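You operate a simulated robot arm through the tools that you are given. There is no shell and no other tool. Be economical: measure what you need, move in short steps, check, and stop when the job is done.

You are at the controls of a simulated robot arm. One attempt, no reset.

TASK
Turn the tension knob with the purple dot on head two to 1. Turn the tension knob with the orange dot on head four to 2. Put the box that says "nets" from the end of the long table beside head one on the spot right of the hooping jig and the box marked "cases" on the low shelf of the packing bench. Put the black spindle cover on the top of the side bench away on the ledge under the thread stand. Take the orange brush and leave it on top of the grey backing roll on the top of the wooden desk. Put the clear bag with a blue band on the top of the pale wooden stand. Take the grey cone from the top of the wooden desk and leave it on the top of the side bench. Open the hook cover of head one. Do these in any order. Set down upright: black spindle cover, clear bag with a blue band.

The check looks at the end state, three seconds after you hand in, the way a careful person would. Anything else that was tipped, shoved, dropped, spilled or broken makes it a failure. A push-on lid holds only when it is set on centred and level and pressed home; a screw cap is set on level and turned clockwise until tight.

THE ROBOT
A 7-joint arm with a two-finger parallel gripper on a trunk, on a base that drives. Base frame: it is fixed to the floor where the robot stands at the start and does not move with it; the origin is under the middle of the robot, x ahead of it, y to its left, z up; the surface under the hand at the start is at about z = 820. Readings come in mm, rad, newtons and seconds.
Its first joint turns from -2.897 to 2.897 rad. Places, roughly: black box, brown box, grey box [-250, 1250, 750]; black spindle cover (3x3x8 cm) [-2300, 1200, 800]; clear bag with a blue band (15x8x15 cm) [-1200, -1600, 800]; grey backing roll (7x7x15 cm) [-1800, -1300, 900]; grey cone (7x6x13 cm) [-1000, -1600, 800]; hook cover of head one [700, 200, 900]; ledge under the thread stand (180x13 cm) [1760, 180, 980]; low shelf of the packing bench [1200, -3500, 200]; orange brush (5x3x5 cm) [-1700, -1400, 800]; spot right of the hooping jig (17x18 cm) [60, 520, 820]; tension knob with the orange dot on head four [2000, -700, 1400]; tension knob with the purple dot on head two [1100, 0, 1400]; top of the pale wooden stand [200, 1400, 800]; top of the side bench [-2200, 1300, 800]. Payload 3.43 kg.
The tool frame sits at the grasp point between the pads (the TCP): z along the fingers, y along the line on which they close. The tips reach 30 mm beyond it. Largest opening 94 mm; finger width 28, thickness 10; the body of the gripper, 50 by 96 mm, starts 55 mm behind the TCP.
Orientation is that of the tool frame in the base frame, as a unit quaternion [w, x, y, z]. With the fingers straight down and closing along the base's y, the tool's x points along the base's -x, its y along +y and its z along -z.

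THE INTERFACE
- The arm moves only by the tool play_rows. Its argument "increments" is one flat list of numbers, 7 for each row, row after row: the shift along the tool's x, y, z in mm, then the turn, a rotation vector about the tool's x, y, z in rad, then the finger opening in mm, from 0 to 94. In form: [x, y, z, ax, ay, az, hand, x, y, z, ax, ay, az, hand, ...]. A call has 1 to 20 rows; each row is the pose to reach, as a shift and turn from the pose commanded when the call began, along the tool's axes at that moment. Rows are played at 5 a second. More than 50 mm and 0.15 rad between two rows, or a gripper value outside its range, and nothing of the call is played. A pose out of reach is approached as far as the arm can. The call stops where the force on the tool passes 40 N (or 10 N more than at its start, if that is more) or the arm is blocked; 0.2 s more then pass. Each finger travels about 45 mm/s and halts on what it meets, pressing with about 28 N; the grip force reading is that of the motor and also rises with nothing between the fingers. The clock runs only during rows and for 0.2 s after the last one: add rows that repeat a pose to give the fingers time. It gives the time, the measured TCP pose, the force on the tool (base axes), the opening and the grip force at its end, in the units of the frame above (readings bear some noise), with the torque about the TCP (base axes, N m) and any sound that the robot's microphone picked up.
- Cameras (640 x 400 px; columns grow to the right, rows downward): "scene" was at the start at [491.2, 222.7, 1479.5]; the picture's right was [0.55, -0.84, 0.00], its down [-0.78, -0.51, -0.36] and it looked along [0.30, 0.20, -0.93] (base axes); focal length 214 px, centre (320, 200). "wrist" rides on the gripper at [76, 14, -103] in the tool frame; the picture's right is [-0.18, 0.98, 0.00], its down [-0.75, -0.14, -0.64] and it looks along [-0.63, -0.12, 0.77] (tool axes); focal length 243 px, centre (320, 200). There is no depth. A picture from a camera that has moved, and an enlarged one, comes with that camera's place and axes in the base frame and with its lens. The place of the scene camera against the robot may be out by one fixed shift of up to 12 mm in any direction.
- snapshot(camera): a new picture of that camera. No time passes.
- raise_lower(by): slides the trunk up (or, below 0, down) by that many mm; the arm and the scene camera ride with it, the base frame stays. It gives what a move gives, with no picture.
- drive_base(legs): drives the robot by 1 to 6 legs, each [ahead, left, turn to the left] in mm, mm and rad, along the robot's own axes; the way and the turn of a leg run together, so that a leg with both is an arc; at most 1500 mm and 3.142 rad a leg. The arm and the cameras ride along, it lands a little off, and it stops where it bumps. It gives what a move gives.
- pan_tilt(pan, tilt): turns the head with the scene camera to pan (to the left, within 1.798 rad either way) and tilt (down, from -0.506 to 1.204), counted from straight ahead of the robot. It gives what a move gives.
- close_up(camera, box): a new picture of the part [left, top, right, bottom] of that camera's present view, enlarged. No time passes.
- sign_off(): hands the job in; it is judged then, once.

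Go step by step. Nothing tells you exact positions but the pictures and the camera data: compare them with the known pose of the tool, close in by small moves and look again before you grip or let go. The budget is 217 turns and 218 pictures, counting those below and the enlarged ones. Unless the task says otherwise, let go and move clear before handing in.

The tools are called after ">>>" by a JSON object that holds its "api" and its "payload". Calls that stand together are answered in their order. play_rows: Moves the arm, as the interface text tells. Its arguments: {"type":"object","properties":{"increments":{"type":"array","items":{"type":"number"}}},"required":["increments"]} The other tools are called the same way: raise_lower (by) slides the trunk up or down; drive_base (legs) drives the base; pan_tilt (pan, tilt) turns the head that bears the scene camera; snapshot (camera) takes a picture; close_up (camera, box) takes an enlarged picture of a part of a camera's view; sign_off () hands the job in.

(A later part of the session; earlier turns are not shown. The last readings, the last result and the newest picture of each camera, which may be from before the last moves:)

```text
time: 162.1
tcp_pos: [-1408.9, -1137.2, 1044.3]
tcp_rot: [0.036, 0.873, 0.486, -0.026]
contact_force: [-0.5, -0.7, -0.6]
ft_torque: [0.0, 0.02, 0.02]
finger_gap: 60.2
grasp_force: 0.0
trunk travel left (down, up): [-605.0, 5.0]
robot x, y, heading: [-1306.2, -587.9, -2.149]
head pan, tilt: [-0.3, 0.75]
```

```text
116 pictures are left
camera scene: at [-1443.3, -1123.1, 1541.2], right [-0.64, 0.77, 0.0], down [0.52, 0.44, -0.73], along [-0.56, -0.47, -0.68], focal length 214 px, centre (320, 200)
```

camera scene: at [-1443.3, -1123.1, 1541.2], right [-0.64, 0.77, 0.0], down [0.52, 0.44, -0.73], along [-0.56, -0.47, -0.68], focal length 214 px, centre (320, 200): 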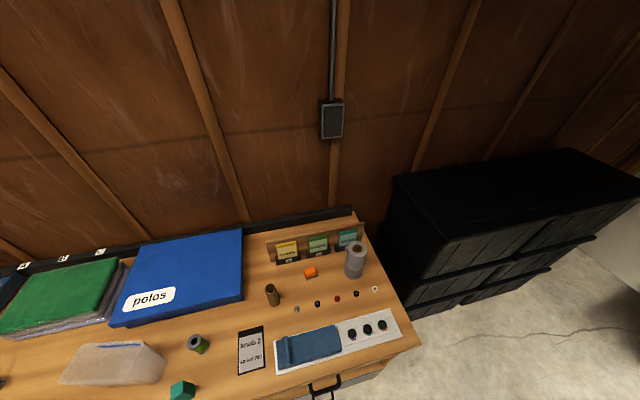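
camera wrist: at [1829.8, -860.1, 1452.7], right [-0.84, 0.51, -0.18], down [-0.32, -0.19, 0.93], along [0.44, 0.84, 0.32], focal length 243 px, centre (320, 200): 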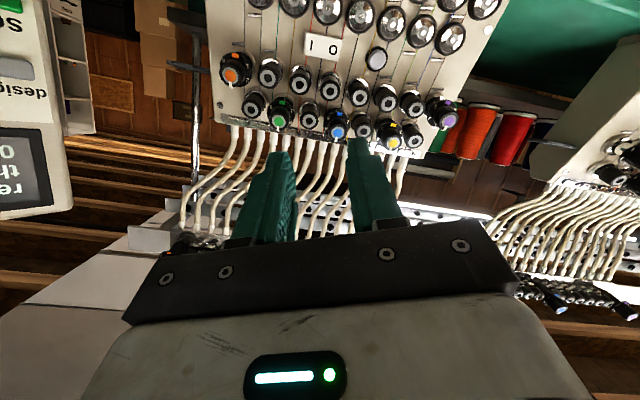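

>>> {"api": "close_up", "payload": {"camera": "scene", "box": [260, 220, 400, 320]}}

>>> {"api": "close_up", "payload": {"camera": "scene", "box": [40, 310, 220, 400]}}

```text
4.00 times, centred on (330, 270) of scene
camera zoom: at [-1443.3, -1123.1, 1541.2], right [-0.64, 0.77, 0.0], down [0.52, 0.44, -0.73], along [-0.56, -0.47, -0.68], focal length 858 px, centre (280, -80)
```

zoom: 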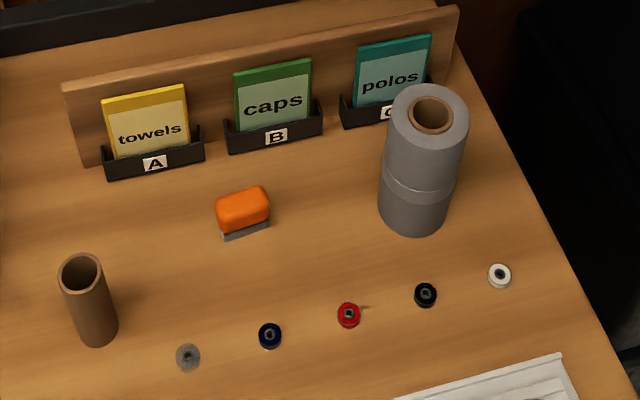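

```text
3.56 times, centred on (130, 355) of scene
camera zoom: at [-1443.3, -1123.1, 1541.2], right [-0.64, 0.77, 0.0], down [0.52, 0.44, -0.73], along [-0.56, -0.47, -0.68], focal length 763 px, centre (996, -351)
```

zoom: 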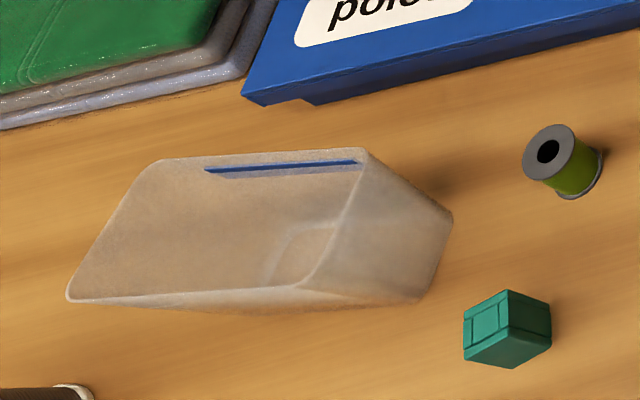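

Brush ≈[-1717,-1396], aligned with the robot's left axis; roll ≈[-1835,-1285]. Drive 200 mm closer and bring the hand over the brush.

>>> {"api": "drive_base", "payload": {"legs": [[200, 0, 0]]}}

>>> {"api": "play_rows", "payload": {"increments": [-37, -23, 10, 0.008, 0.016, 0, 80, -74, -47, 20, 0.015, 0.032, 0, 80, -111, -70, 30, 0.023, 0.048, 0, 80, -148, -94, 40, 0.03, 0.064, 0, 80, -185, -117, 50, 0.038, 0.08, 0, 80]}}

>>> {"api": "snapshot", "payload": {"camera": "wrist"}}

```text
time: 163.7
tcp_pos: [-1519.4, -1303.3, 1045.1]
tcp_rot: [0.036, 0.874, 0.485, -0.025]
contact_force: [0.0, 0.1, -0.8]
ft_torque: [0.04, -0.01, 0.03]
finger_gap: 60.1
grasp_force: 0.0
trunk travel left (down, up): [-605.0, 5.0]
robot x, y, heading: [-1410.7, -758.8, -2.149]
head pan, tilt: [-0.3, 0.75]
```

```text
time: 164.9
tcp_pos: [-1719.1, -1401.8, 1004.4]
tcp_rot: [-0.002, 0.874, 0.486, 0.0]
contact_force: [-0.2, -0.1, -0.3]
ft_torque: [-0.02, 0.0, -0.03]
finger_gap: 79.9
grasp_force: 0.1
trunk travel left (down, up): [-605.0, 5.0]
robot x, y, heading: [-1413.2, -756.0, -2.148]
head pan, tilt: [-0.3, 0.75]
```

```text
113 pictures are left
camera wrist: at [-1666.1, -1343.8, 1108.0], right [0.74, -0.68, 0.0], down [-0.52, -0.57, 0.64], along [-0.43, -0.47, -0.77], focal length 243 px, centre (320, 200)
```

wrist: 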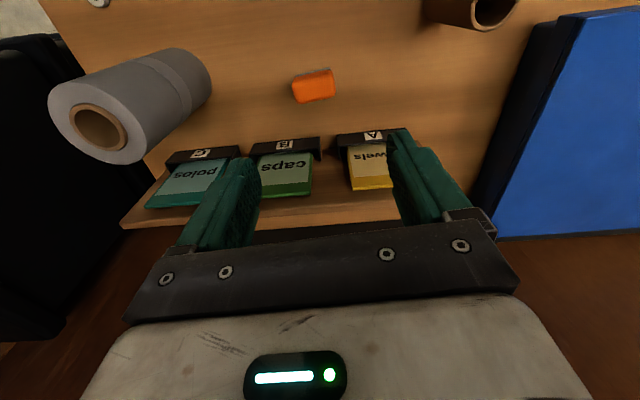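

>>> {"api": "play_rows", "payload": {"increments": [3, -3, 45, 0, 0, 0, 80, 6, -5, 90, 0, 0, 0, 80, 9, -7, 120, 0, 0, 0, 80]}}

>>> {"api": "snapshot", "payload": {"camera": "wrist"}}

```text
time: 165.7
tcp_pos: [-1717.5, -1390.1, 883.8]
tcp_rot: [-0.001, 0.874, 0.486, 0.0]
contact_force: [0.6, 0.0, 0.5]
ft_torque: [0.0, 0.01, -0.01]
finger_gap: 80.3
grasp_force: 0.1
trunk travel left (down, up): [-605.0, 5.0]
robot x, y, heading: [-1411.8, -758.1, -2.151]
head pan, tilt: [-0.3, 0.75]
```

```text
112 pictures are left
camera wrist: at [-1664.9, -1333.1, 987.9], right [0.74, -0.68, 0.0], down [-0.52, -0.57, 0.64], along [-0.43, -0.47, -0.77], focal length 243 px, centre (320, 200)
```

wrist: 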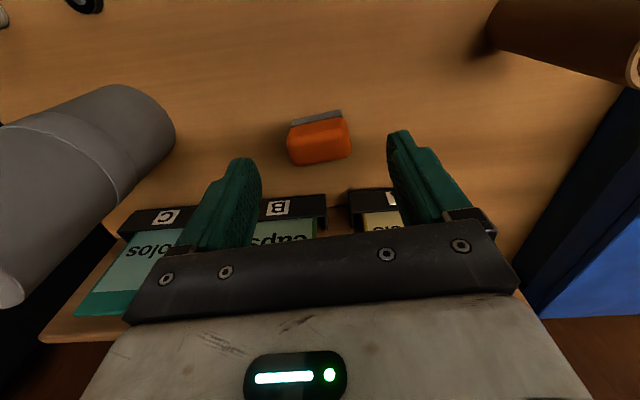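

>>> {"api": "play_rows", "payload": {"increments": [2, 0, 20, 0, 0, 0, 80, 3, 0, 44, 0, 0, 0, 80, 3, 0, 44, 0, 0, 0, 30, 3, 0, 44, 0, 0, 0, 30, 3, 0, 44, 0, 0, 0, 30]}}

>>> {"api": "snapshot", "payload": {"camera": "wrist"}}

```text
time: 166.9
tcp_pos: [-1716.5, -1387.5, 841.8]
tcp_rot: [-0.001, 0.874, 0.485, 0.001]
contact_force: [0.1, -0.9, 0.3]
ft_torque: [0.01, -0.02, -0.02]
finger_gap: 47.0
grasp_force: 28.0
trunk travel left (down, up): [-605.0, 5.0]
robot x, y, heading: [-1413.8, -758.0, -2.148]
head pan, tilt: [-0.3, 0.75]
```

```text
111 pictures are left
camera wrist: at [-1663.1, -1330.7, 945.4], right [0.74, -0.68, 0.0], down [-0.52, -0.57, 0.64], along [-0.43, -0.47, -0.77], focal length 243 px, centre (320, 200)
```

wrist: 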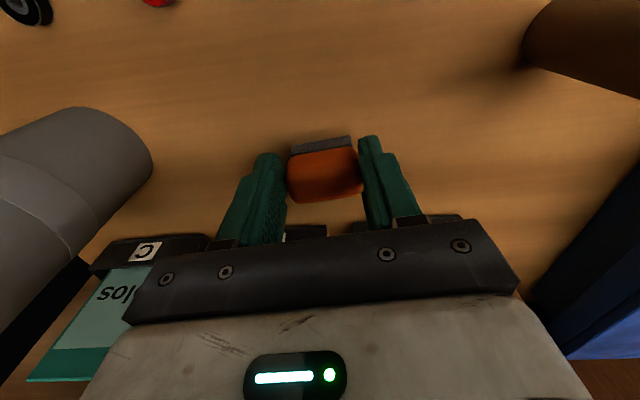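

Brush held. Lift 200 mm and look at the roll with both cameras.

>>> {"api": "play_rows", "payload": {"increments": [0, 0, -45, 0, 0, 0, 30, 0, 0, -90, 0, 0, 0, 30, 0, 0, -135, 0, 0, 0, 30, 0, 0, -180, 0, 0, 0, 30, 8, -40, -200, 0, 0, 0, 30, 17, -80, -200, 0, 0, 0, 30]}}

>>> {"api": "snapshot", "payload": {"camera": "wrist"}}

>>> {"api": "snapshot", "payload": {"camera": "scene"}}

```text
time: 168.3
tcp_pos: [-1774.6, -1329.9, 1041.5]
tcp_rot: [-0.001, 0.874, 0.486, 0.001]
contact_force: [-0.2, -0.4, -0.5]
ft_torque: [0.02, -0.01, 0.01]
finger_gap: 46.7
grasp_force: 28.0
trunk travel left (down, up): [-605.0, 5.0]
robot x, y, heading: [-1413.1, -755.6, -2.15]
head pan, tilt: [-0.3, 0.75]
```

```text
110 pictures are left
camera wrist: at [-1722.1, -1273.2, 1145.6], right [0.74, -0.67, 0.0], down [-0.52, -0.57, 0.64], along [-0.43, -0.47, -0.77], focal length 243 px, centre (320, 200)
```

wrist: 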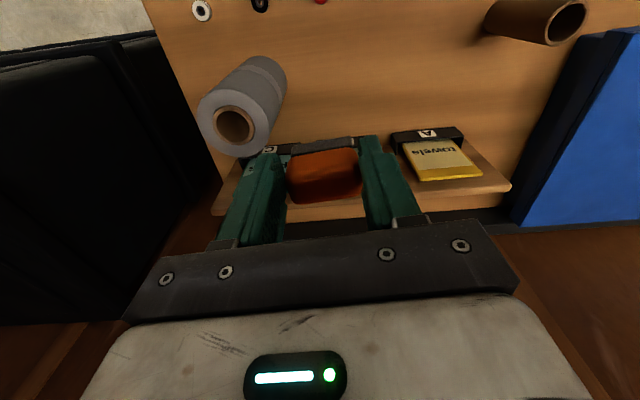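

```text
109 pictures are left
camera scene: at [-1553.7, -1289.5, 1541.2], right [-0.64, 0.77, 0.0], down [0.53, 0.43, -0.73], along [-0.56, -0.47, -0.68], focal length 214 px, centre (320, 200)
```

scene: 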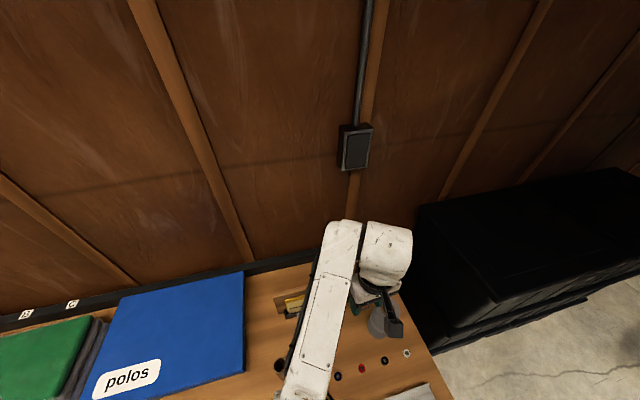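

>>> {"api": "play_rows", "payload": {"increments": [3, -24, 0, 0, 0, 0, 30, 6, -48, 0, 0, 0, 0, 30, 9, -71, 0, 0, 0, 0, 30, 9, -71, 25, 0, 0, 0, 30, 9, -71, 40, 0, 0, 0, 30]}}

>>> {"api": "snapshot", "payload": {"camera": "wrist"}}

```text
time: 169.5
tcp_pos: [-1830.5, -1285.6, 1001.2]
tcp_rot: [0.0, 0.874, 0.486, 0.001]
contact_force: [-0.4, -1.0, 0.5]
ft_torque: [0.02, 0.02, 0.01]
finger_gap: 46.9
grasp_force: 28.0
trunk travel left (down, up): [-605.0, 5.0]
robot x, y, heading: [-1414.9, -757.6, -2.151]
head pan, tilt: [-0.3, 0.75]
```

```text
108 pictures are left
camera wrist: at [-1777.3, -1229.3, 1104.9], right [0.74, -0.68, 0.0], down [-0.52, -0.57, 0.64], along [-0.44, -0.47, -0.77], focal length 243 px, centre (320, 200)
```

wrist: 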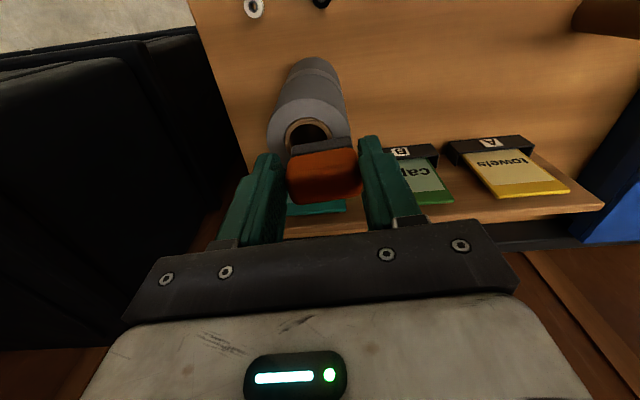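

>>> {"api": "play_rows", "payload": {"increments": [1, -6, 0, 0, 0, 0, 30, 1, -6, 4, 0, 0, 0, 30, 1, -6, 6, 0, 0, 0, 30, 1, -6, 8, 0, 0, 0, 30]}}

>>> {"api": "close_up", "payload": {"camera": "wrist", "box": [220, 40, 420, 220]}}

```text
time: 170.5
tcp_pos: [-1835.1, -1283.4, 993.8]
tcp_rot: [-0.001, 0.875, 0.485, 0.001]
contact_force: [0.1, -0.9, 0.0]
ft_torque: [0.02, -0.02, 0.03]
finger_gap: 46.8
grasp_force: 28.1
trunk travel left (down, up): [-605.0, 5.0]
robot x, y, heading: [-1411.8, -756.5, -2.154]
head pan, tilt: [-0.3, 0.75]
```

```text
2.22 times, centred on (320, 130) of wrist
camera zoom: at [-1782.9, -1225.3, 1097.6], right [0.74, -0.68, 0.0], down [-0.52, -0.57, 0.64], along [-0.43, -0.47, -0.77], focal length 539 px, centre (320, 356)
```

zoom: 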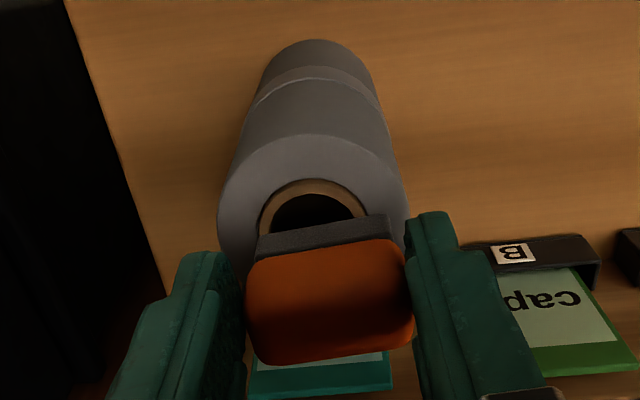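

The brush sits ~18 mm beyond the roll's centre; shift back and re-check before lowering.

>>> {"api": "play_rows", "payload": {"increments": [0, 0, -6, 0, 0, 0, 30, 9, -2, -6, 0, 0, 0, 30, 18, -3, -4, 0, 0, 0, 30, 18, -3, 0, 0, 0, 0, 30]}}

>>> {"api": "close_up", "payload": {"camera": "wrist", "box": [220, 40, 420, 220]}}

```text
time: 171.5
tcp_pos: [-1828.5, -1265.3, 993.9]
tcp_rot: [-0.001, 0.874, 0.486, 0.0]
contact_force: [0.5, 1.0, -0.1]
ft_torque: [-0.01, 0.0, 0.03]
finger_gap: 46.9
grasp_force: 27.9
trunk travel left (down, up): [-605.0, 5.0]
robot x, y, heading: [-1413.7, -757.8, -2.151]
head pan, tilt: [-0.3, 0.75]
```

```text
2.22 times, centred on (320, 130) of wrist
camera zoom: at [-1776.1, -1207.8, 1098.4], right [0.74, -0.68, 0.0], down [-0.52, -0.57, 0.64], along [-0.43, -0.47, -0.77], focal length 539 px, centre (320, 356)
```

zoom: 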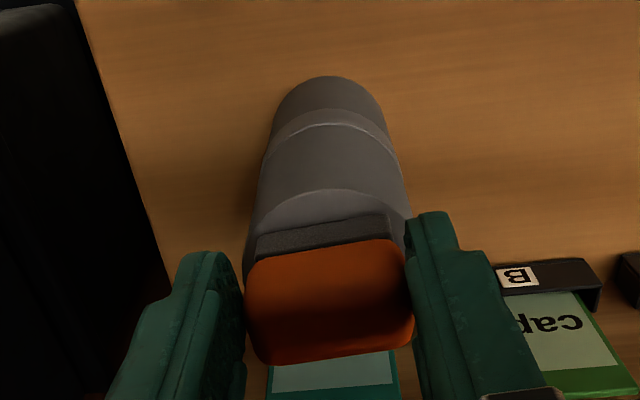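

Nicely centred. Lower until contact.

>>> {"api": "play_rows", "payload": {"increments": [0, 0, 2, 0, 0, 0, 30, 0, 0, 3, 0, 0, 0, 30]}}

>>> {"api": "close_up", "payload": {"camera": "scene", "box": [330, 260, 430, 340]}}

```text
time: 172.1
tcp_pos: [-1829.5, -1264.7, 991.4]
tcp_rot: [-0.001, 0.874, 0.485, -0.001]
contact_force: [-0.1, 0.2, 2.9]
ft_torque: [-0.08, -0.04, -0.01]
finger_gap: 46.8
grasp_force: 28.2
trunk travel left (down, up): [-605.0, 5.0]
robot x, y, heading: [-1412.0, -755.9, -2.153]
head pan, tilt: [-0.3, 0.75]
```

```text
5.00 times, centred on (380, 300) of scene
camera zoom: at [-1553.9, -1289.3, 1541.3], right [-0.64, 0.77, 0.0], down [0.53, 0.43, -0.73], along [-0.56, -0.47, -0.68], focal length 1072 px, centre (20, -300)
```

zoom: 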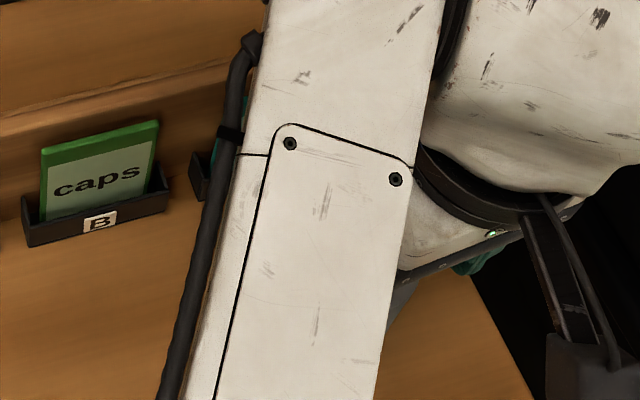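

Contact. Release and rise.

>>> {"api": "play_rows", "payload": {"increments": [0, 0, 0, 0, 0, 0, 50, 0, 0, 0, 0, 0, 0, 62, 0, 0, 0, 0, 0, 0, 70, 0, 0, -20, 0, 0, 0, 70, 0, 0, -60, 0, 0, 0, 70, 0, 0, -100, 0, 0, 0, 70]}}

>>> {"api": "snapshot", "payload": {"camera": "wrist"}}

```text
time: 173.5
tcp_pos: [-1828.0, -1265.5, 1089.5]
tcp_rot: [-0.001, 0.874, 0.486, 0.0]
contact_force: [0.0, 0.3, -0.1]
ft_torque: [-0.02, -0.03, -0.01]
finger_gap: 70.1
grasp_force: 0.0
trunk travel left (down, up): [-605.0, 5.0]
robot x, y, heading: [-1416.8, -757.7, -2.152]
head pan, tilt: [-0.3, 0.75]
```

```text
104 pictures are left
camera wrist: at [-1775.8, -1207.6, 1194.3], right [0.74, -0.68, 0.0], down [-0.52, -0.57, 0.64], along [-0.43, -0.47, -0.77], focal length 243 px, centre (320, 200)
```

wrist: 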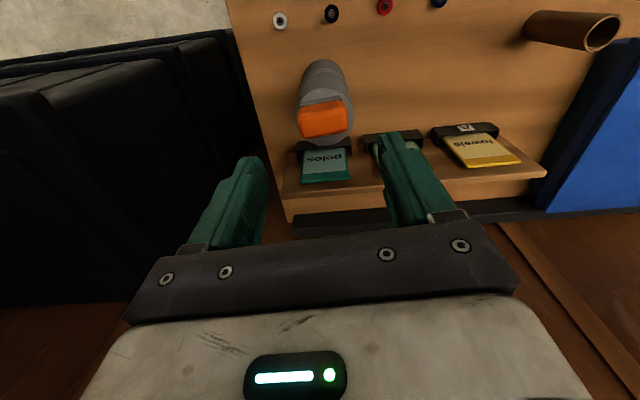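

The brush sits on the roll. Next the grey cone further along the desk to the left.

>>> {"api": "drive_base", "payload": {"legs": [[-110, 0, 0], [0, 760, -0.05]]}}

>>> {"api": "pan_tilt", "payload": {"pan": 0.0, "tilt": 1.0}}

>>> {"api": "snapshot", "payload": {"camera": "scene"}}

```text
time: 178.3
tcp_pos: [-1176.4, -1580.8, 1090.3]
tcp_rot: [-0.002, 0.886, 0.464, 0.001]
contact_force: [0.5, -1.1, -0.9]
ft_torque: [0.0, -0.02, -0.01]
finger_gap: 70.2
grasp_force: 0.0
trunk travel left (down, up): [-605.0, 5.0]
robot x, y, heading: [-737.2, -1090.0, -2.202]
head pan, tilt: [-0.3, 0.75]
```

```text
time: 179.1
tcp_pos: [-1178.0, -1580.6, 1090.2]
tcp_rot: [0.0, 0.886, 0.463, 0.0]
contact_force: [0.5, 0.3, 0.0]
ft_torque: [-0.01, -0.02, 0.0]
finger_gap: 70.0
grasp_force: 0.0
trunk travel left (down, up): [-605.0, 5.0]
robot x, y, heading: [-734.8, -1091.4, -2.203]
head pan, tilt: [0.0, 1.0]
```

```text
103 pictures are left
camera scene: at [-878.9, -1625.0, 1522.1], right [-0.81, 0.59, 0.0], down [0.5, 0.68, -0.54], along [-0.32, -0.44, -0.84], focal length 214 px, centre (320, 200)
```

scene: 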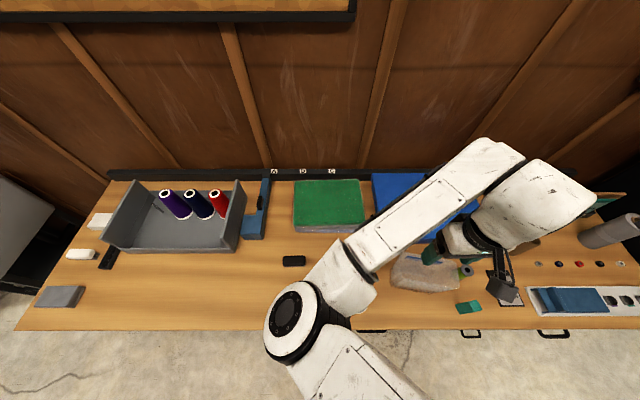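

>>> {"api": "snapshot", "payload": {"camera": "wrist"}}

```text
102 pictures are left
camera wrist: at [-1121.9, -1525.8, 1194.0], right [0.7, -0.71, 0.0], down [-0.55, -0.54, 0.64], along [-0.46, -0.45, -0.77], focal length 243 px, centre (320, 200)
```

wrist: 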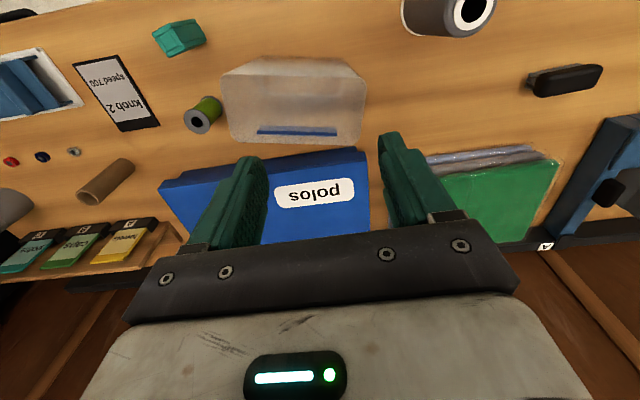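

Cone ≈ [-1037,-1622]. Move above it.

>>> {"api": "play_rows", "payload": {"increments": [16, 45, 0, 0, 0, 0, 80, 33, 90, 0, 0, 0, 0, 80, 49, 138, 0, 0, 0, 0, 80, 49, 138, 40, 0, 0, 0, 80]}}

>>> {"api": "snapshot", "payload": {"camera": "wrist"}}

```text
refused: row 3 steps farther than a row can; nothing moved
```

```text
101 pictures are left
camera wrist: at [-1121.9, -1525.8, 1194.0], right [0.7, -0.71, 0.0], down [-0.55, -0.54, 0.64], along [-0.46, -0.45, -0.77], focal length 243 px, centre (320, 200)
```

wrist: 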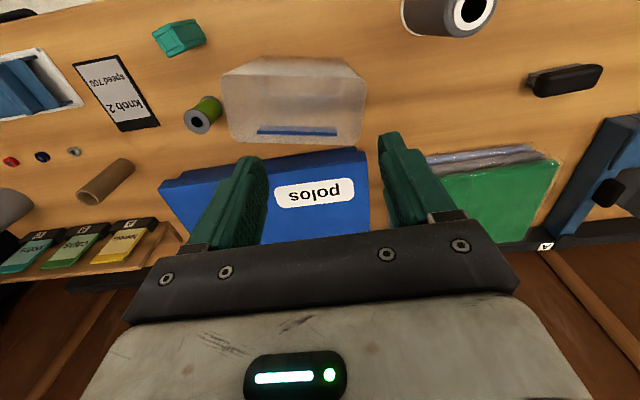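

>>> {"api": "play_rows", "payload": {"increments": [12, 35, 0, 0, 0, 0, 80, 24, 70, 0, 0, 0, 0, 80, 37, 105, 0, 0, 0, 0, 80, 49, 138, 0, 0, 0, 0, 80, 49, 138, 40, 0, 0, 0, 80]}}

>>> {"api": "snapshot", "payload": {"camera": "wrist"}}

```text
time: 180.3
tcp_pos: [-1036.6, -1618.7, 1050.2]
tcp_rot: [-0.001, 0.886, 0.464, -0.002]
contact_force: [-0.2, 1.0, -0.6]
ft_torque: [-0.01, -0.01, 0.03]
finger_gap: 80.0
grasp_force: 0.0
trunk travel left (down, up): [-605.0, 5.0]
robot x, y, heading: [-736.5, -1093.4, -2.206]
head pan, tilt: [0.0, 1.0]
```

```text
100 pictures are left
camera wrist: at [-981.1, -1564.3, 1154.1], right [0.7, -0.71, 0.0], down [-0.55, -0.54, 0.64], along [-0.46, -0.45, -0.77], focal length 243 px, centre (320, 200)
```

wrist: 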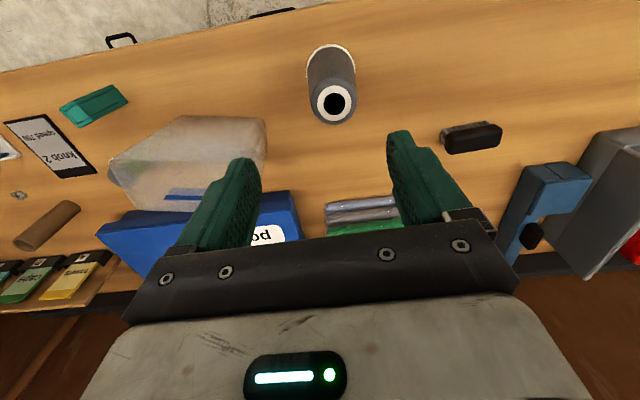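

>>> {"api": "play_rows", "payload": {"increments": [2, 7, 40, 0, 0, 0, 84, 5, 15, 80, 0, 0, 0, 84, 5, 15, 110, 0, 0, 0, 84]}}

>>> {"api": "snapshot", "payload": {"camera": "wrist"}}

```text
time: 181.1
tcp_pos: [-1021.5, -1623.4, 938.7]
tcp_rot: [-0.001, 0.886, 0.463, 0.001]
contact_force: [0.2, -0.3, -0.1]
ft_torque: [0.02, 0.0, -0.03]
finger_gap: 83.9
grasp_force: 0.1
trunk travel left (down, up): [-605.0, 5.0]
robot x, y, heading: [-740.0, -1095.2, -2.199]
head pan, tilt: [0.0, 1.0]
```

```text
99 pictures are left
camera wrist: at [-966.0, -1569.2, 1043.8], right [0.7, -0.71, 0.0], down [-0.55, -0.54, 0.64], along [-0.46, -0.45, -0.77], focal length 243 px, centre (320, 200)
```

wrist: 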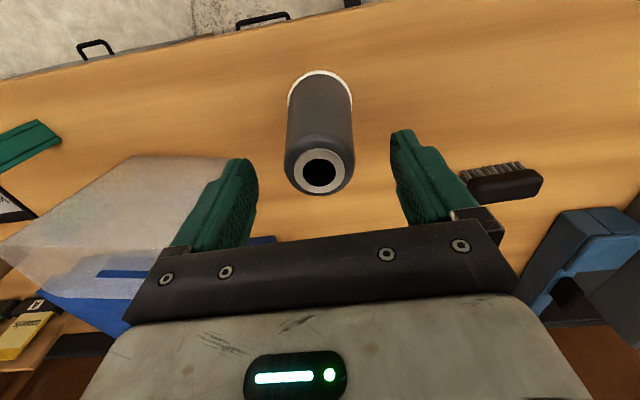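

>>> {"api": "play_rows", "payload": {"increments": [3, 0, 0, 0, 0, 0, 72, 3, 0, 30, 0, 0, 0, 72, 3, 0, 54, 0, 0, 0, 72, 3, 0, 54, 0, 0, 0, 30, 3, 0, 54, 0, 0, 0, 30, 3, 0, 54, 0, 0, 0, 30]}}

>>> {"api": "snapshot", "payload": {"camera": "wrist"}}

```text
time: 182.5
tcp_pos: [-1020.2, -1620.7, 886.3]
tcp_rot: [-0.001, 0.886, 0.463, 0.0]
contact_force: [-1.4, 0.5, 0.6]
ft_torque: [-0.04, 0.05, 0.0]
finger_gap: 54.1
grasp_force: 27.9
trunk travel left (down, up): [-605.0, 5.0]
robot x, y, heading: [-734.5, -1095.2, -2.196]
head pan, tilt: [0.0, 1.0]
```

```text
98 pictures are left
camera wrist: at [-963.9, -1566.2, 989.9], right [0.7, -0.71, 0.0], down [-0.55, -0.54, 0.64], along [-0.46, -0.45, -0.77], focal length 243 px, centre (320, 200)
```

wrist: 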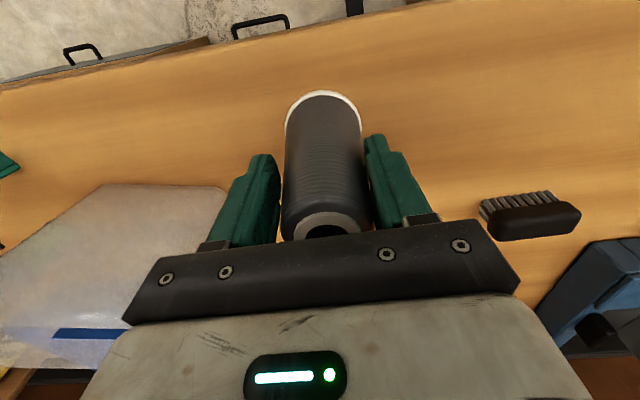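

Cone held. Lift, retract and carry it to the side bench at the far end.

>>> {"api": "play_rows", "payload": {"increments": [0, 0, -45, 0, 0, 0, 30, 0, 0, -90, 0, 0, 0, 30, 0, 0, -135, 0, 0, 0, 30, 0, 0, -180, 0, 0, 0, 30, 40, 0, -200, 0, 0, 0, 30, 80, 10, -200, 0, 0, 0, 30, 110, 20, -200, 0, 0, 0, 30]}}

>>> {"api": "drive_base", "payload": {"legs": [[-350, 0, 0], [0, 0, -1.57], [1400, 0, 0], [300, -600, 0]]}}

>>> {"api": "pan_tilt", "payload": {"pan": 0.0, "tilt": 0.6}}

>>> {"api": "snapshot", "payload": {"camera": "scene"}}

```text
time: 184.1
tcp_pos: [-948.2, -1546.6, 1082.8]
tcp_rot: [0.001, 0.891, 0.453, -0.002]
contact_force: [-0.3, 0.5, -1.7]
ft_torque: [0.03, -0.04, 0.03]
finger_gap: 53.6
grasp_force: 28.6
out of reach, approached as far as the arm can: row 7
trunk travel left (down, up): [-605.0, 5.0]
robot x, y, heading: [-734.4, -1088.4, -2.204]
head pan, tilt: [0.0, 1.0]
```

```text
time: 199.9
tcp_pos: [-2012.4, 853.2, 1082.7]
tcp_rot: [0.001, 0.952, -0.307, -0.004]
contact_force: [-0.1, -0.2, -2.1]
ft_torque: [-0.02, 0.02, 0.03]
finger_gap: 52.4
grasp_force: 28.4
trunk travel left (down, up): [-605.0, 5.0]
robot x, y, heading: [-1556.8, 647.3, 2.519]
head pan, tilt: [0.0, 1.0]
```

```text
time: 200.8
tcp_pos: [-2013.1, 854.0, 1082.4]
tcp_rot: [-0.001, 0.952, -0.307, -0.003]
contact_force: [-1.1, 0.0, -1.0]
ft_torque: [0.0, 0.01, 0.02]
finger_gap: 52.1
grasp_force: 27.5
trunk travel left (down, up): [-605.0, 5.0]
robot x, y, heading: [-1556.1, 649.2, 2.516]
head pan, tilt: [0.0, 0.6]
```

```text
97 pictures are left
camera scene: at [-2101.6, 794.5, 1554.0], right [0.58, 0.81, 0.0], down [0.46, -0.33, -0.82], along [-0.67, 0.48, -0.57], focal length 214 px, centre (320, 200)
```

scene: 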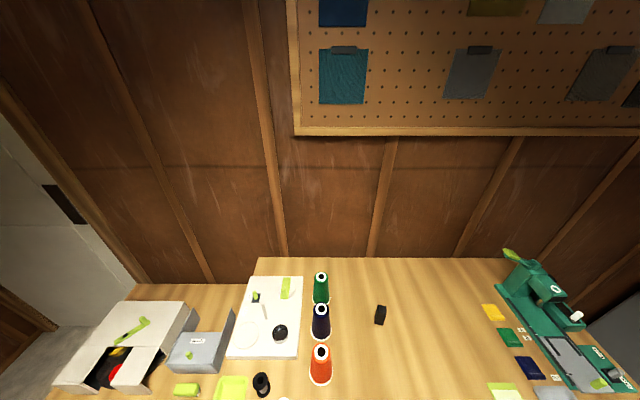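

The gap is creeping (cone sliding slightly), so I'll promptly move over a clear spot on the bench and lower.

>>> {"api": "play_rows", "payload": {"increments": [-33, -26, 0, 0, 0, 0, 30, -65, -52, 0, 0, 0, 0, 30, -98, -79, 0, 0, 0, 0, 30, -130, -105, 0, 0, 0, 0, 30, -163, -131, 20, 0, 0, 0, 30, -195, -158, 50, 0, 0, 0, 30, -227, -184, 80, 0, 0, 0, 30, -259, -210, 105, 0, 0, 0, 30, -259, -210, 140, 0, 0, 0, 30]}}

>>> {"api": "snapshot", "payload": {"camera": "wrist"}}

>>> {"api": "snapshot", "payload": {"camera": "scene"}}

```text
refused: row 6 steps farther than a row can; nothing moved
```

```text
96 pictures are left
camera wrist: at [-1958.1, 797.9, 1186.0], right [-0.72, -0.69, 0.0], down [-0.53, 0.55, 0.65], along [-0.45, 0.47, -0.76], focal length 243 px, centre (320, 200)
```

wrist: 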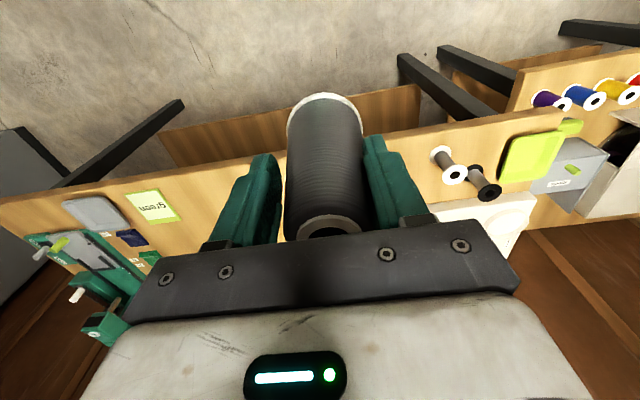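

```text
95 pictures are left
camera scene: at [-2101.6, 794.5, 1554.0], right [0.58, 0.81, 0.0], down [0.46, -0.33, -0.82], along [-0.67, 0.48, -0.57], focal length 214 px, centre (320, 200)
```

scene: 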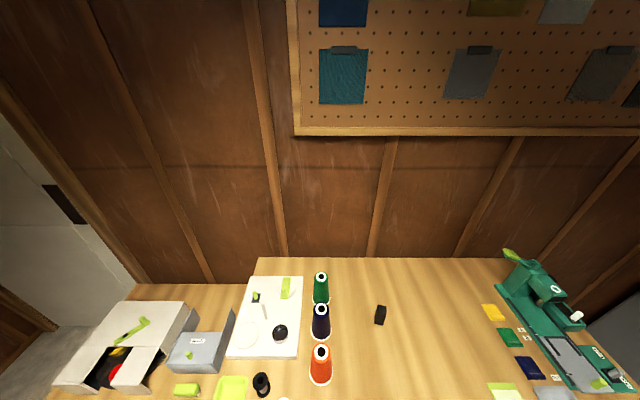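

>>> {"api": "play_rows", "payload": {"increments": [-33, -26, 0, 0, 0, 0, 30, -65, -52, 0, 0, 0, 0, 30, -98, -79, 0, 0, 0, 0, 30, -130, -105, 0, 0, 0, 0, 30, -163, -131, 0, 0, 0, 0, 30, -195, -158, 20, 0, 0, 0, 30, -227, -184, 40, 0, 0, 0, 30, -259, -210, 60, 0, 0, 0, 30, -259, -210, 100, 0, 0, 0, 30, -259, -210, 140, 0, 0, 0, 30]}}

>>> {"api": "snapshot", "payload": {"camera": "wrist"}}

```text
time: 203.0
tcp_pos: [-2102.2, 1175.4, 941.9]
tcp_rot: [-0.001, 0.952, -0.307, -0.003]
contact_force: [0.8, 0.4, -0.6]
ft_torque: [-0.05, -0.03, -0.04]
finger_gap: 51.4
grasp_force: 27.4
trunk travel left (down, up): [-605.0, 5.0]
robot x, y, heading: [-1562.1, 647.1, 2.519]
head pan, tilt: [0.0, 0.6]
```

```text
94 pictures are left
camera wrist: at [-2047.2, 1119.8, 1044.9], right [-0.72, -0.69, 0.0], down [-0.52, 0.55, 0.65], along [-0.45, 0.47, -0.76], focal length 243 px, centre (320, 200)
```

wrist: 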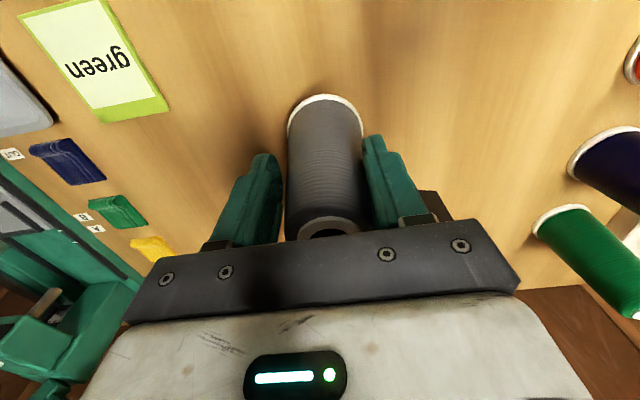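

>>> {"api": "play_rows", "payload": {"increments": [0, 0, 30, 0, 0, 0, 30, 0, 0, 36, 0, 0, 0, 30, 0, 0, 40, 0, 0, 0, 30, 0, 0, 43, 0, 0, 0, 30]}}

```text
time: 204.0
tcp_pos: [-2100.6, 1174.7, 902.7]
tcp_rot: [-0.001, 0.952, -0.306, -0.003]
contact_force: [9.0, -9.5, 29.7]
ft_torque: [-0.12, 0.16, 0.08]
finger_gap: 47.9
grasp_force: 27.8
trunk travel left (down, up): [-605.0, 5.0]
robot x, y, heading: [-1554.6, 647.6, 2.516]
head pan, tilt: [0.0, 0.6]
```

Contact. Ease up and release.

>>> {"api": "play_rows", "payload": {"increments": [0, 0, -3, 0, 0, 0, 48, 0, 0, -3, 0, 0, 0, 56, 0, 0, -3, 0, 0, 0, 70, 0, 0, -3, 0, 0, 0, 84, 0, 0, -45, 0, 0, 0, 84, 0, 0, -90, 0, 0, 0, 84, 0, 0, -130, 0, 0, 0, 84]}}

>>> {"api": "snapshot", "payload": {"camera": "wrist"}}

```text
time: 205.6
tcp_pos: [-2098.8, 1179.4, 1030.2]
tcp_rot: [-0.001, 0.952, -0.308, -0.002]
contact_force: [0.3, 0.0, -0.6]
ft_torque: [-0.02, 0.01, 0.01]
finger_gap: 83.9
grasp_force: 0.0
trunk travel left (down, up): [-605.0, 5.0]
robot x, y, heading: [-1559.6, 646.7, 2.521]
head pan, tilt: [0.0, 0.6]
```

```text
93 pictures are left
camera wrist: at [-2045.3, 1122.2, 1134.2], right [-0.72, -0.69, 0.0], down [-0.53, 0.55, 0.65], along [-0.45, 0.47, -0.76], focal length 243 px, centre (320, 200)
```

wrist: 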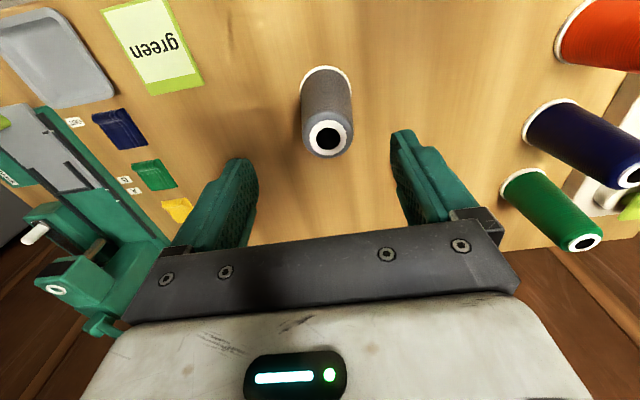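

Cone stands on the bench. Next, the black spindle cover behind it: drive 130 mm closer and move over it.

>>> {"api": "drive_base", "payload": {"legs": [[130, 0, 0]]}}

>>> {"api": "play_rows", "payload": {"increments": [8, 38, 0, 0, 0, 0, 70, 16, 76, 0, 0, 0, 0, 60, 25, 112, 0, 0, 0, 0, 60]}}

>>> {"api": "snapshot", "payload": {"camera": "wrist"}}

```text
time: 206.9
tcp_pos: [-2204.7, 1255.0, 1031.0]
tcp_rot: [0.0, 0.951, -0.308, -0.003]
contact_force: [0.3, 0.4, -0.1]
ft_torque: [-0.02, 0.05, 0.0]
finger_gap: 84.1
grasp_force: 0.0
trunk travel left (down, up): [-605.0, 5.0]
robot x, y, heading: [-1666.6, 723.4, 2.511]
head pan, tilt: [0.0, 0.6]
```

```text
time: 207.7
tcp_pos: [-2248.5, 1150.4, 1031.7]
tcp_rot: [0.0, 0.951, -0.309, -0.003]
contact_force: [-0.6, -0.6, 0.4]
ft_torque: [-0.01, 0.01, 0.0]
finger_gap: 60.0
grasp_force: 0.0
trunk travel left (down, up): [-605.0, 5.0]
robot x, y, heading: [-1664.8, 726.4, 2.519]
head pan, tilt: [0.0, 0.6]
```

```text
92 pictures are left
camera wrist: at [-2194.3, 1093.8, 1135.1], right [-0.73, -0.69, 0.0], down [-0.52, 0.56, 0.65], along [-0.45, 0.47, -0.76], focal length 243 px, centre (320, 200)
```

wrist: 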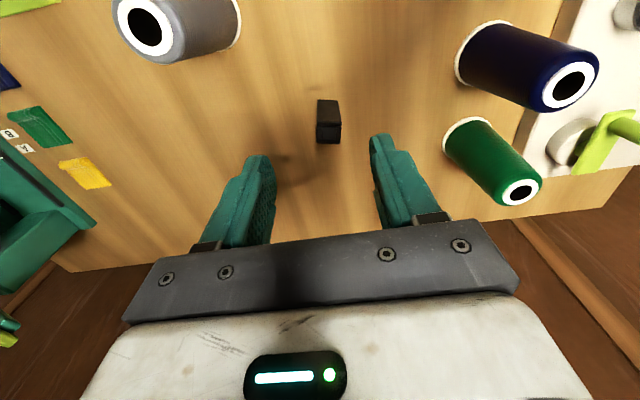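

>>> {"api": "play_rows", "payload": {"increments": [-19, 2, 30, 0, 0, 0, 60, -38, 3, 60, 0, 0, 0, 60, -38, 3, 100, 0, 0, 0, 60]}}

>>> {"api": "snapshot", "payload": {"camera": "wrist"}}

```text
time: 208.5
tcp_pos: [-2283.4, 1169.3, 932.5]
tcp_rot: [0.0, 0.952, -0.307, -0.003]
contact_force: [0.2, -0.6, 0.0]
ft_torque: [0.01, -0.01, -0.01]
finger_gap: 60.0
grasp_force: 0.0
trunk travel left (down, up): [-605.0, 5.0]
robot x, y, heading: [-1665.1, 721.5, 2.517]
head pan, tilt: [0.0, 0.6]
```

```text
91 pictures are left
camera wrist: at [-2229.1, 1113.7, 1034.9], right [-0.73, -0.69, 0.0], down [-0.52, 0.55, 0.65], along [-0.45, 0.47, -0.76], focal length 243 px, centre (320, 200)
```

wrist: 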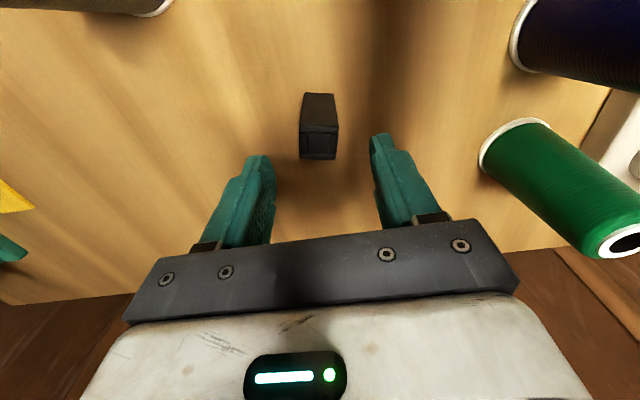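

>>> {"api": "play_rows", "payload": {"increments": [-3, 0, 40, 0, 0, 0, 60, -3, 0, 80, 0, 0, 0, 60, -3, 0, 80, 0, 0, 0, 15, -3, 0, 80, 0, 0, 0, 15, -3, 0, 80, 0, 0, 0, 15]}}

>>> {"api": "snapshot", "payload": {"camera": "wrist"}}

```text
time: 209.7
tcp_pos: [-2285.4, 1173.0, 851.9]
tcp_rot: [0.0, 0.951, -0.308, -0.003]
contact_force: [0.3, 0.3, 0.7]
ft_torque: [-0.01, 0.02, 0.04]
finger_gap: 31.2
grasp_force: 27.7
trunk travel left (down, up): [-605.0, 5.0]
robot x, y, heading: [-1667.7, 722.9, 2.517]
head pan, tilt: [0.0, 0.6]
```

```text
90 pictures are left
camera wrist: at [-2231.9, 1116.4, 954.7], right [-0.73, -0.69, 0.0], down [-0.52, 0.55, 0.65], along [-0.45, 0.47, -0.76], focal length 243 px, centre (320, 200)
```

wrist: 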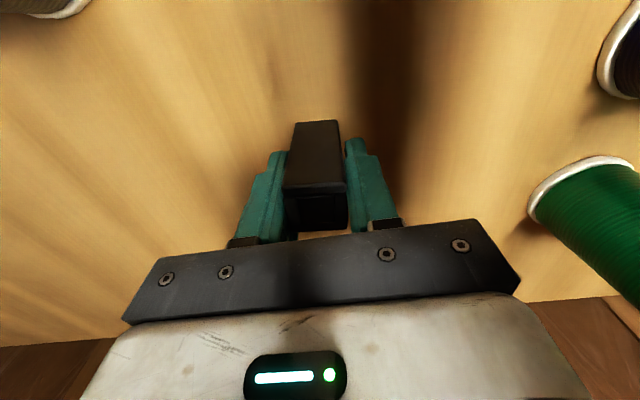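

Spindle cover held. Lift, retract, back away and turn to head around the table's left end to the machine's rear.

>>> {"api": "play_rows", "payload": {"increments": [0, 0, -45, 0, 0, 0, 15, 0, 0, -90, 0, 0, 0, 15, 0, 0, -135, 0, 0, 0, 15, 0, 0, -180, 0, 0, 0, 15, 45, 10, -200, 0, 0, 0, 15, 90, 20, -210, 0, 0, 0, 15, 135, 30, -210, 0, 0, 0, 15, 180, 50, -210, 0, 0, 0, 15]}}

>>> {"api": "drive_base", "payload": {"legs": [[-250, 0, 0], [0, 0, -1.57], [0, 250, 0], [500, 0, 0]]}}

>>> {"api": "pan_tilt", "payload": {"pan": -0.5, "tilt": 0.4}}

>>> {"api": "snapshot", "payload": {"camera": "scene"}}

```text
refused: row 5 steps farther than a row can; nothing moved
```

```text
time: 219.4
tcp_pos: [-899.0, 1747.0, 851.5]
tcp_rot: [0.002, -0.45, 0.893, 0.001]
contact_force: [0.3, -0.5, -0.8]
ft_torque: [-0.01, -0.03, -0.02]
finger_gap: 31.2
grasp_force: 28.2
trunk travel left (down, up): [-605.0, 5.0]
robot x, y, heading: [-1357.7, 1131.0, 0.928]
head pan, tilt: [0.0, 0.6]
```

```text
time: 220.3
tcp_pos: [-899.1, 1747.8, 852.5]
tcp_rot: [0.002, -0.45, 0.893, 0.002]
contact_force: [-0.6, -1.3, -0.6]
ft_torque: [0.0, 0.0, 0.03]
finger_gap: 30.8
grasp_force: 27.5
trunk travel left (down, up): [-605.0, 5.0]
robot x, y, heading: [-1356.1, 1131.8, 0.935]
head pan, tilt: [-0.499, 0.4]
```

```text
89 pictures are left
camera scene: at [-1164.4, 1638.0, 1572.3], right [0.42, -0.91, 0.0], down [-0.35, -0.16, -0.92], along [0.83, 0.39, -0.39], focal length 214 px, centre (320, 200)
```

scene: 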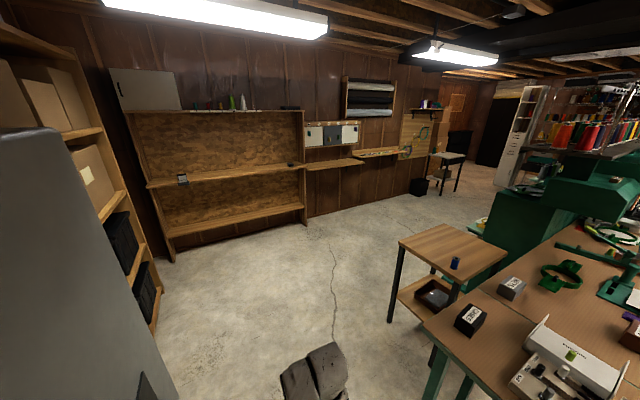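

The lift was refused, yet the base moved – the cover slid along the bench. Check that nothing on the bench got disturbed, and raise the arm now.

>>> {"api": "play_rows", "payload": {"increments": [0, 0, -45, 0, 0, 0, 15, 0, 0, -90, 0, 0, 0, 15, 0, 0, -135, 0, 0, 0, 15, 0, 0, -180, 0, 0, 0, 15, 40, 10, -190, 0, 0, 0, 15, 80, 20, -190, 0, 0, 0, 15, 120, 30, -190, 0, 0, 0, 15]}}

>>> {"api": "pan_tilt", "payload": {"pan": 1.79, "tilt": 0.4}}

>>> {"api": "snapshot", "payload": {"camera": "scene"}}

```text
time: 221.9
tcp_pos: [-996.0, 1667.5, 1041.2]
tcp_rot: [0.002, -0.451, 0.893, 0.002]
contact_force: [0.0, 0.3, -0.6]
ft_torque: [0.01, 0.02, -0.01]
finger_gap: 31.3
grasp_force: 28.1
trunk travel left (down, up): [-605.0, 5.0]
robot x, y, heading: [-1354.9, 1128.4, 0.935]
head pan, tilt: [-0.499, 0.4]
```

```text
time: 224.1
tcp_pos: [-994.2, 1668.7, 1040.5]
tcp_rot: [0.002, -0.45, 0.893, 0.002]
contact_force: [0.6, -0.1, 0.0]
ft_torque: [-0.01, 0.02, 0.05]
finger_gap: 31.3
grasp_force: 28.5
trunk travel left (down, up): [-605.0, 5.0]
robot x, y, heading: [-1355.3, 1132.7, 0.936]
head pan, tilt: [1.791, 0.4]
```

```text
88 pictures are left
camera scene: at [-1333.1, 1636.4, 1572.3], right [0.41, 0.91, 0.0], down [0.36, -0.16, -0.92], along [-0.84, 0.37, -0.39], focal length 214 px, centre (320, 200)
```

scene: 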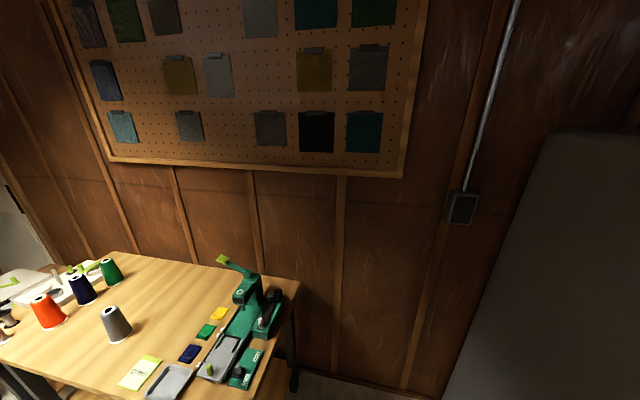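

Bench is fine. Drive up to the rear aisle, turn to face the machine's back and look.

>>> {"api": "drive_base", "payload": {"legs": [[1450, 0, 0], [250, 0, 0], [0, 0, -3.14], [0, 900, 0]]}}

>>> {"api": "pan_tilt", "payload": {"pan": 0.7, "tilt": 0.35}}

>>> {"api": "snapshot", "payload": {"camera": "scene"}}

```text
time: 244.3
tcp_pos: [-12.5, 1390.6, 1041.2]
tcp_rot: [0.001, 0.899, 0.438, -0.001]
contact_force: [-0.6, 0.2, -0.5]
ft_torque: [0.03, 0.03, 0.01]
finger_gap: 31.2
grasp_force: 28.0
trunk travel left (down, up): [-605.0, 5.0]
robot x, y, heading: [366.1, 1918.5, -2.233]
head pan, tilt: [1.791, 0.4]
```

```text
time: 245.7
tcp_pos: [-12.2, 1390.3, 1039.7]
tcp_rot: [0.003, 0.899, 0.438, -0.002]
contact_force: [0.3, 0.2, 0.0]
ft_torque: [-0.02, 0.0, -0.02]
finger_gap: 30.8
grasp_force: 28.0
trunk travel left (down, up): [-605.0, 5.0]
robot x, y, heading: [366.1, 1917.7, -2.238]
head pan, tilt: [0.7, 0.351]
```

```text
87 pictures are left
camera scene: at [250.3, 1354.0, 1576.8], right [-1.0, -0.04, 0.0], down [-0.01, 0.34, -0.94], along [0.03, -0.94, -0.34], focal length 214 px, centre (320, 200)
```

scene: 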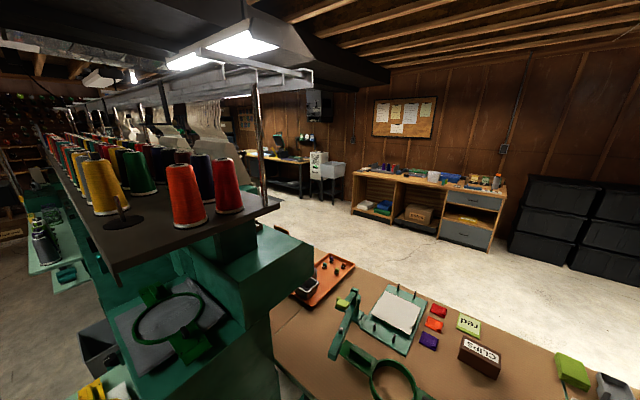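

I see the thread stand and, below it at the back, a green ledge with items. Zoom.

>>> {"api": "close_up", "payload": {"camera": "scene", "box": [0, 150, 240, 400]}}

```text
1.60 times, centred on (120, 275) of scene
camera zoom: at [250.3, 1354.0, 1576.8], right [-1.0, -0.04, 0.0], down [-0.01, 0.34, -0.94], along [0.03, -0.94, -0.34], focal length 343 px, centre (640, 80)
```

zoom: 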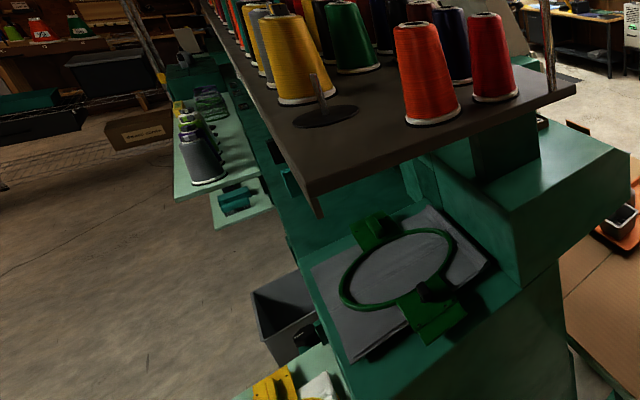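

The ledge is the mint shelf under the stand with cones on it. Back off and drive along the aisle for a direct view.

>>> {"api": "drive_base", "payload": {"legs": [[-280, 0, 0.035], [0, 1300, 0]]}}

>>> {"api": "pan_tilt", "payload": {"pan": 0.3, "tilt": 0.5}}

>>> {"api": "snapshot", "payload": {"camera": "scene"}}

```text
time: 253.7
tcp_pos: [1205.3, 830.4, 1041.2]
tcp_rot: [0.002, 0.896, 0.444, -0.002]
contact_force: [0.2, 0.0, -0.4]
ft_torque: [0.0, 0.03, -0.02]
finger_gap: 30.8
grasp_force: 28.6
trunk travel left (down, up): [-605.0, 5.0]
robot x, y, heading: [1577.6, 1364.3, -2.222]
head pan, tilt: [0.7, 0.351]
```

```text
time: 254.6
tcp_pos: [1205.7, 829.0, 1039.5]
tcp_rot: [0.002, 0.896, 0.443, -0.001]
contact_force: [-0.6, -1.2, -0.8]
ft_torque: [0.01, -0.03, 0.03]
finger_gap: 30.5
grasp_force: 28.0
trunk travel left (down, up): [-605.0, 5.0]
robot x, y, heading: [1571.9, 1359.8, -2.225]
head pan, tilt: [0.3, 0.499]
```

```text
85 pictures are left
camera scene: at [1433.5, 803.5, 1563.2], right [-0.94, 0.34, 0.0], down [0.16, 0.45, -0.88], along [-0.3, -0.82, -0.48], focal length 214 px, centre (320, 200)
```

scene: 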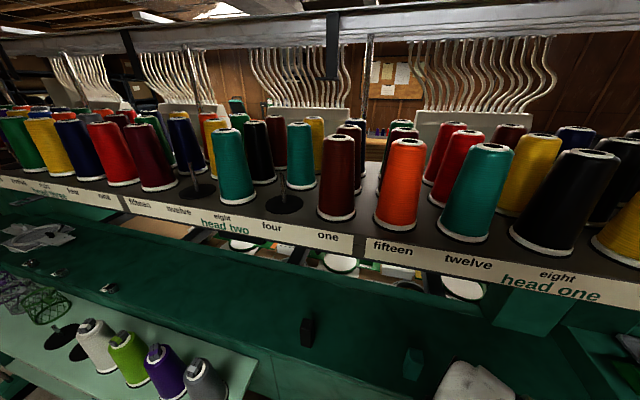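

>>> {"api": "close_up", "payload": {"camera": "scene", "box": [0, 200, 480, 400]}}

>>> {"api": "close_up", "payload": {"camera": "scene", "box": [250, 290, 450, 400]}}

```text
1.33 times, centred on (240, 300) of scene
camera zoom: at [1433.5, 803.5, 1563.2], right [-0.94, 0.34, 0.0], down [0.16, 0.45, -0.88], along [-0.3, -0.82, -0.48], focal length 286 px, centre (427, 67)
```

zoom: 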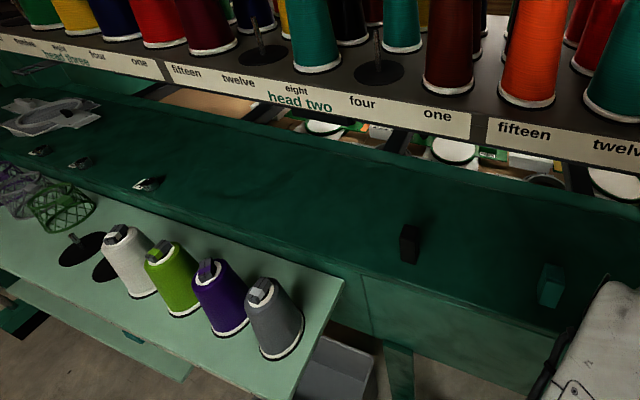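

```text
3.20 times, centred on (350, 345) of scene
camera zoom: at [1433.5, 803.5, 1563.2], right [-0.94, 0.34, 0.0], down [0.16, 0.45, -0.88], along [-0.3, -0.82, -0.48], focal length 686 px, centre (224, -264)
```

zoom: 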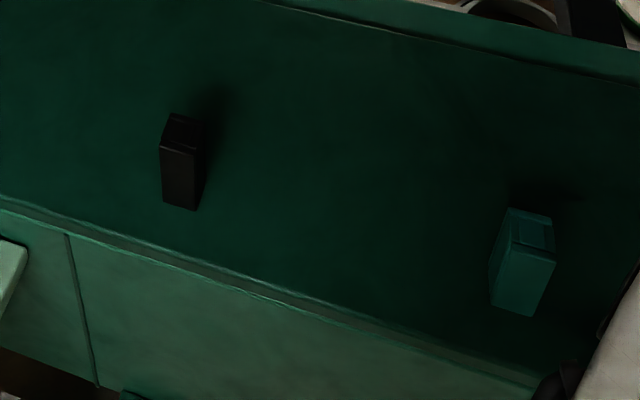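

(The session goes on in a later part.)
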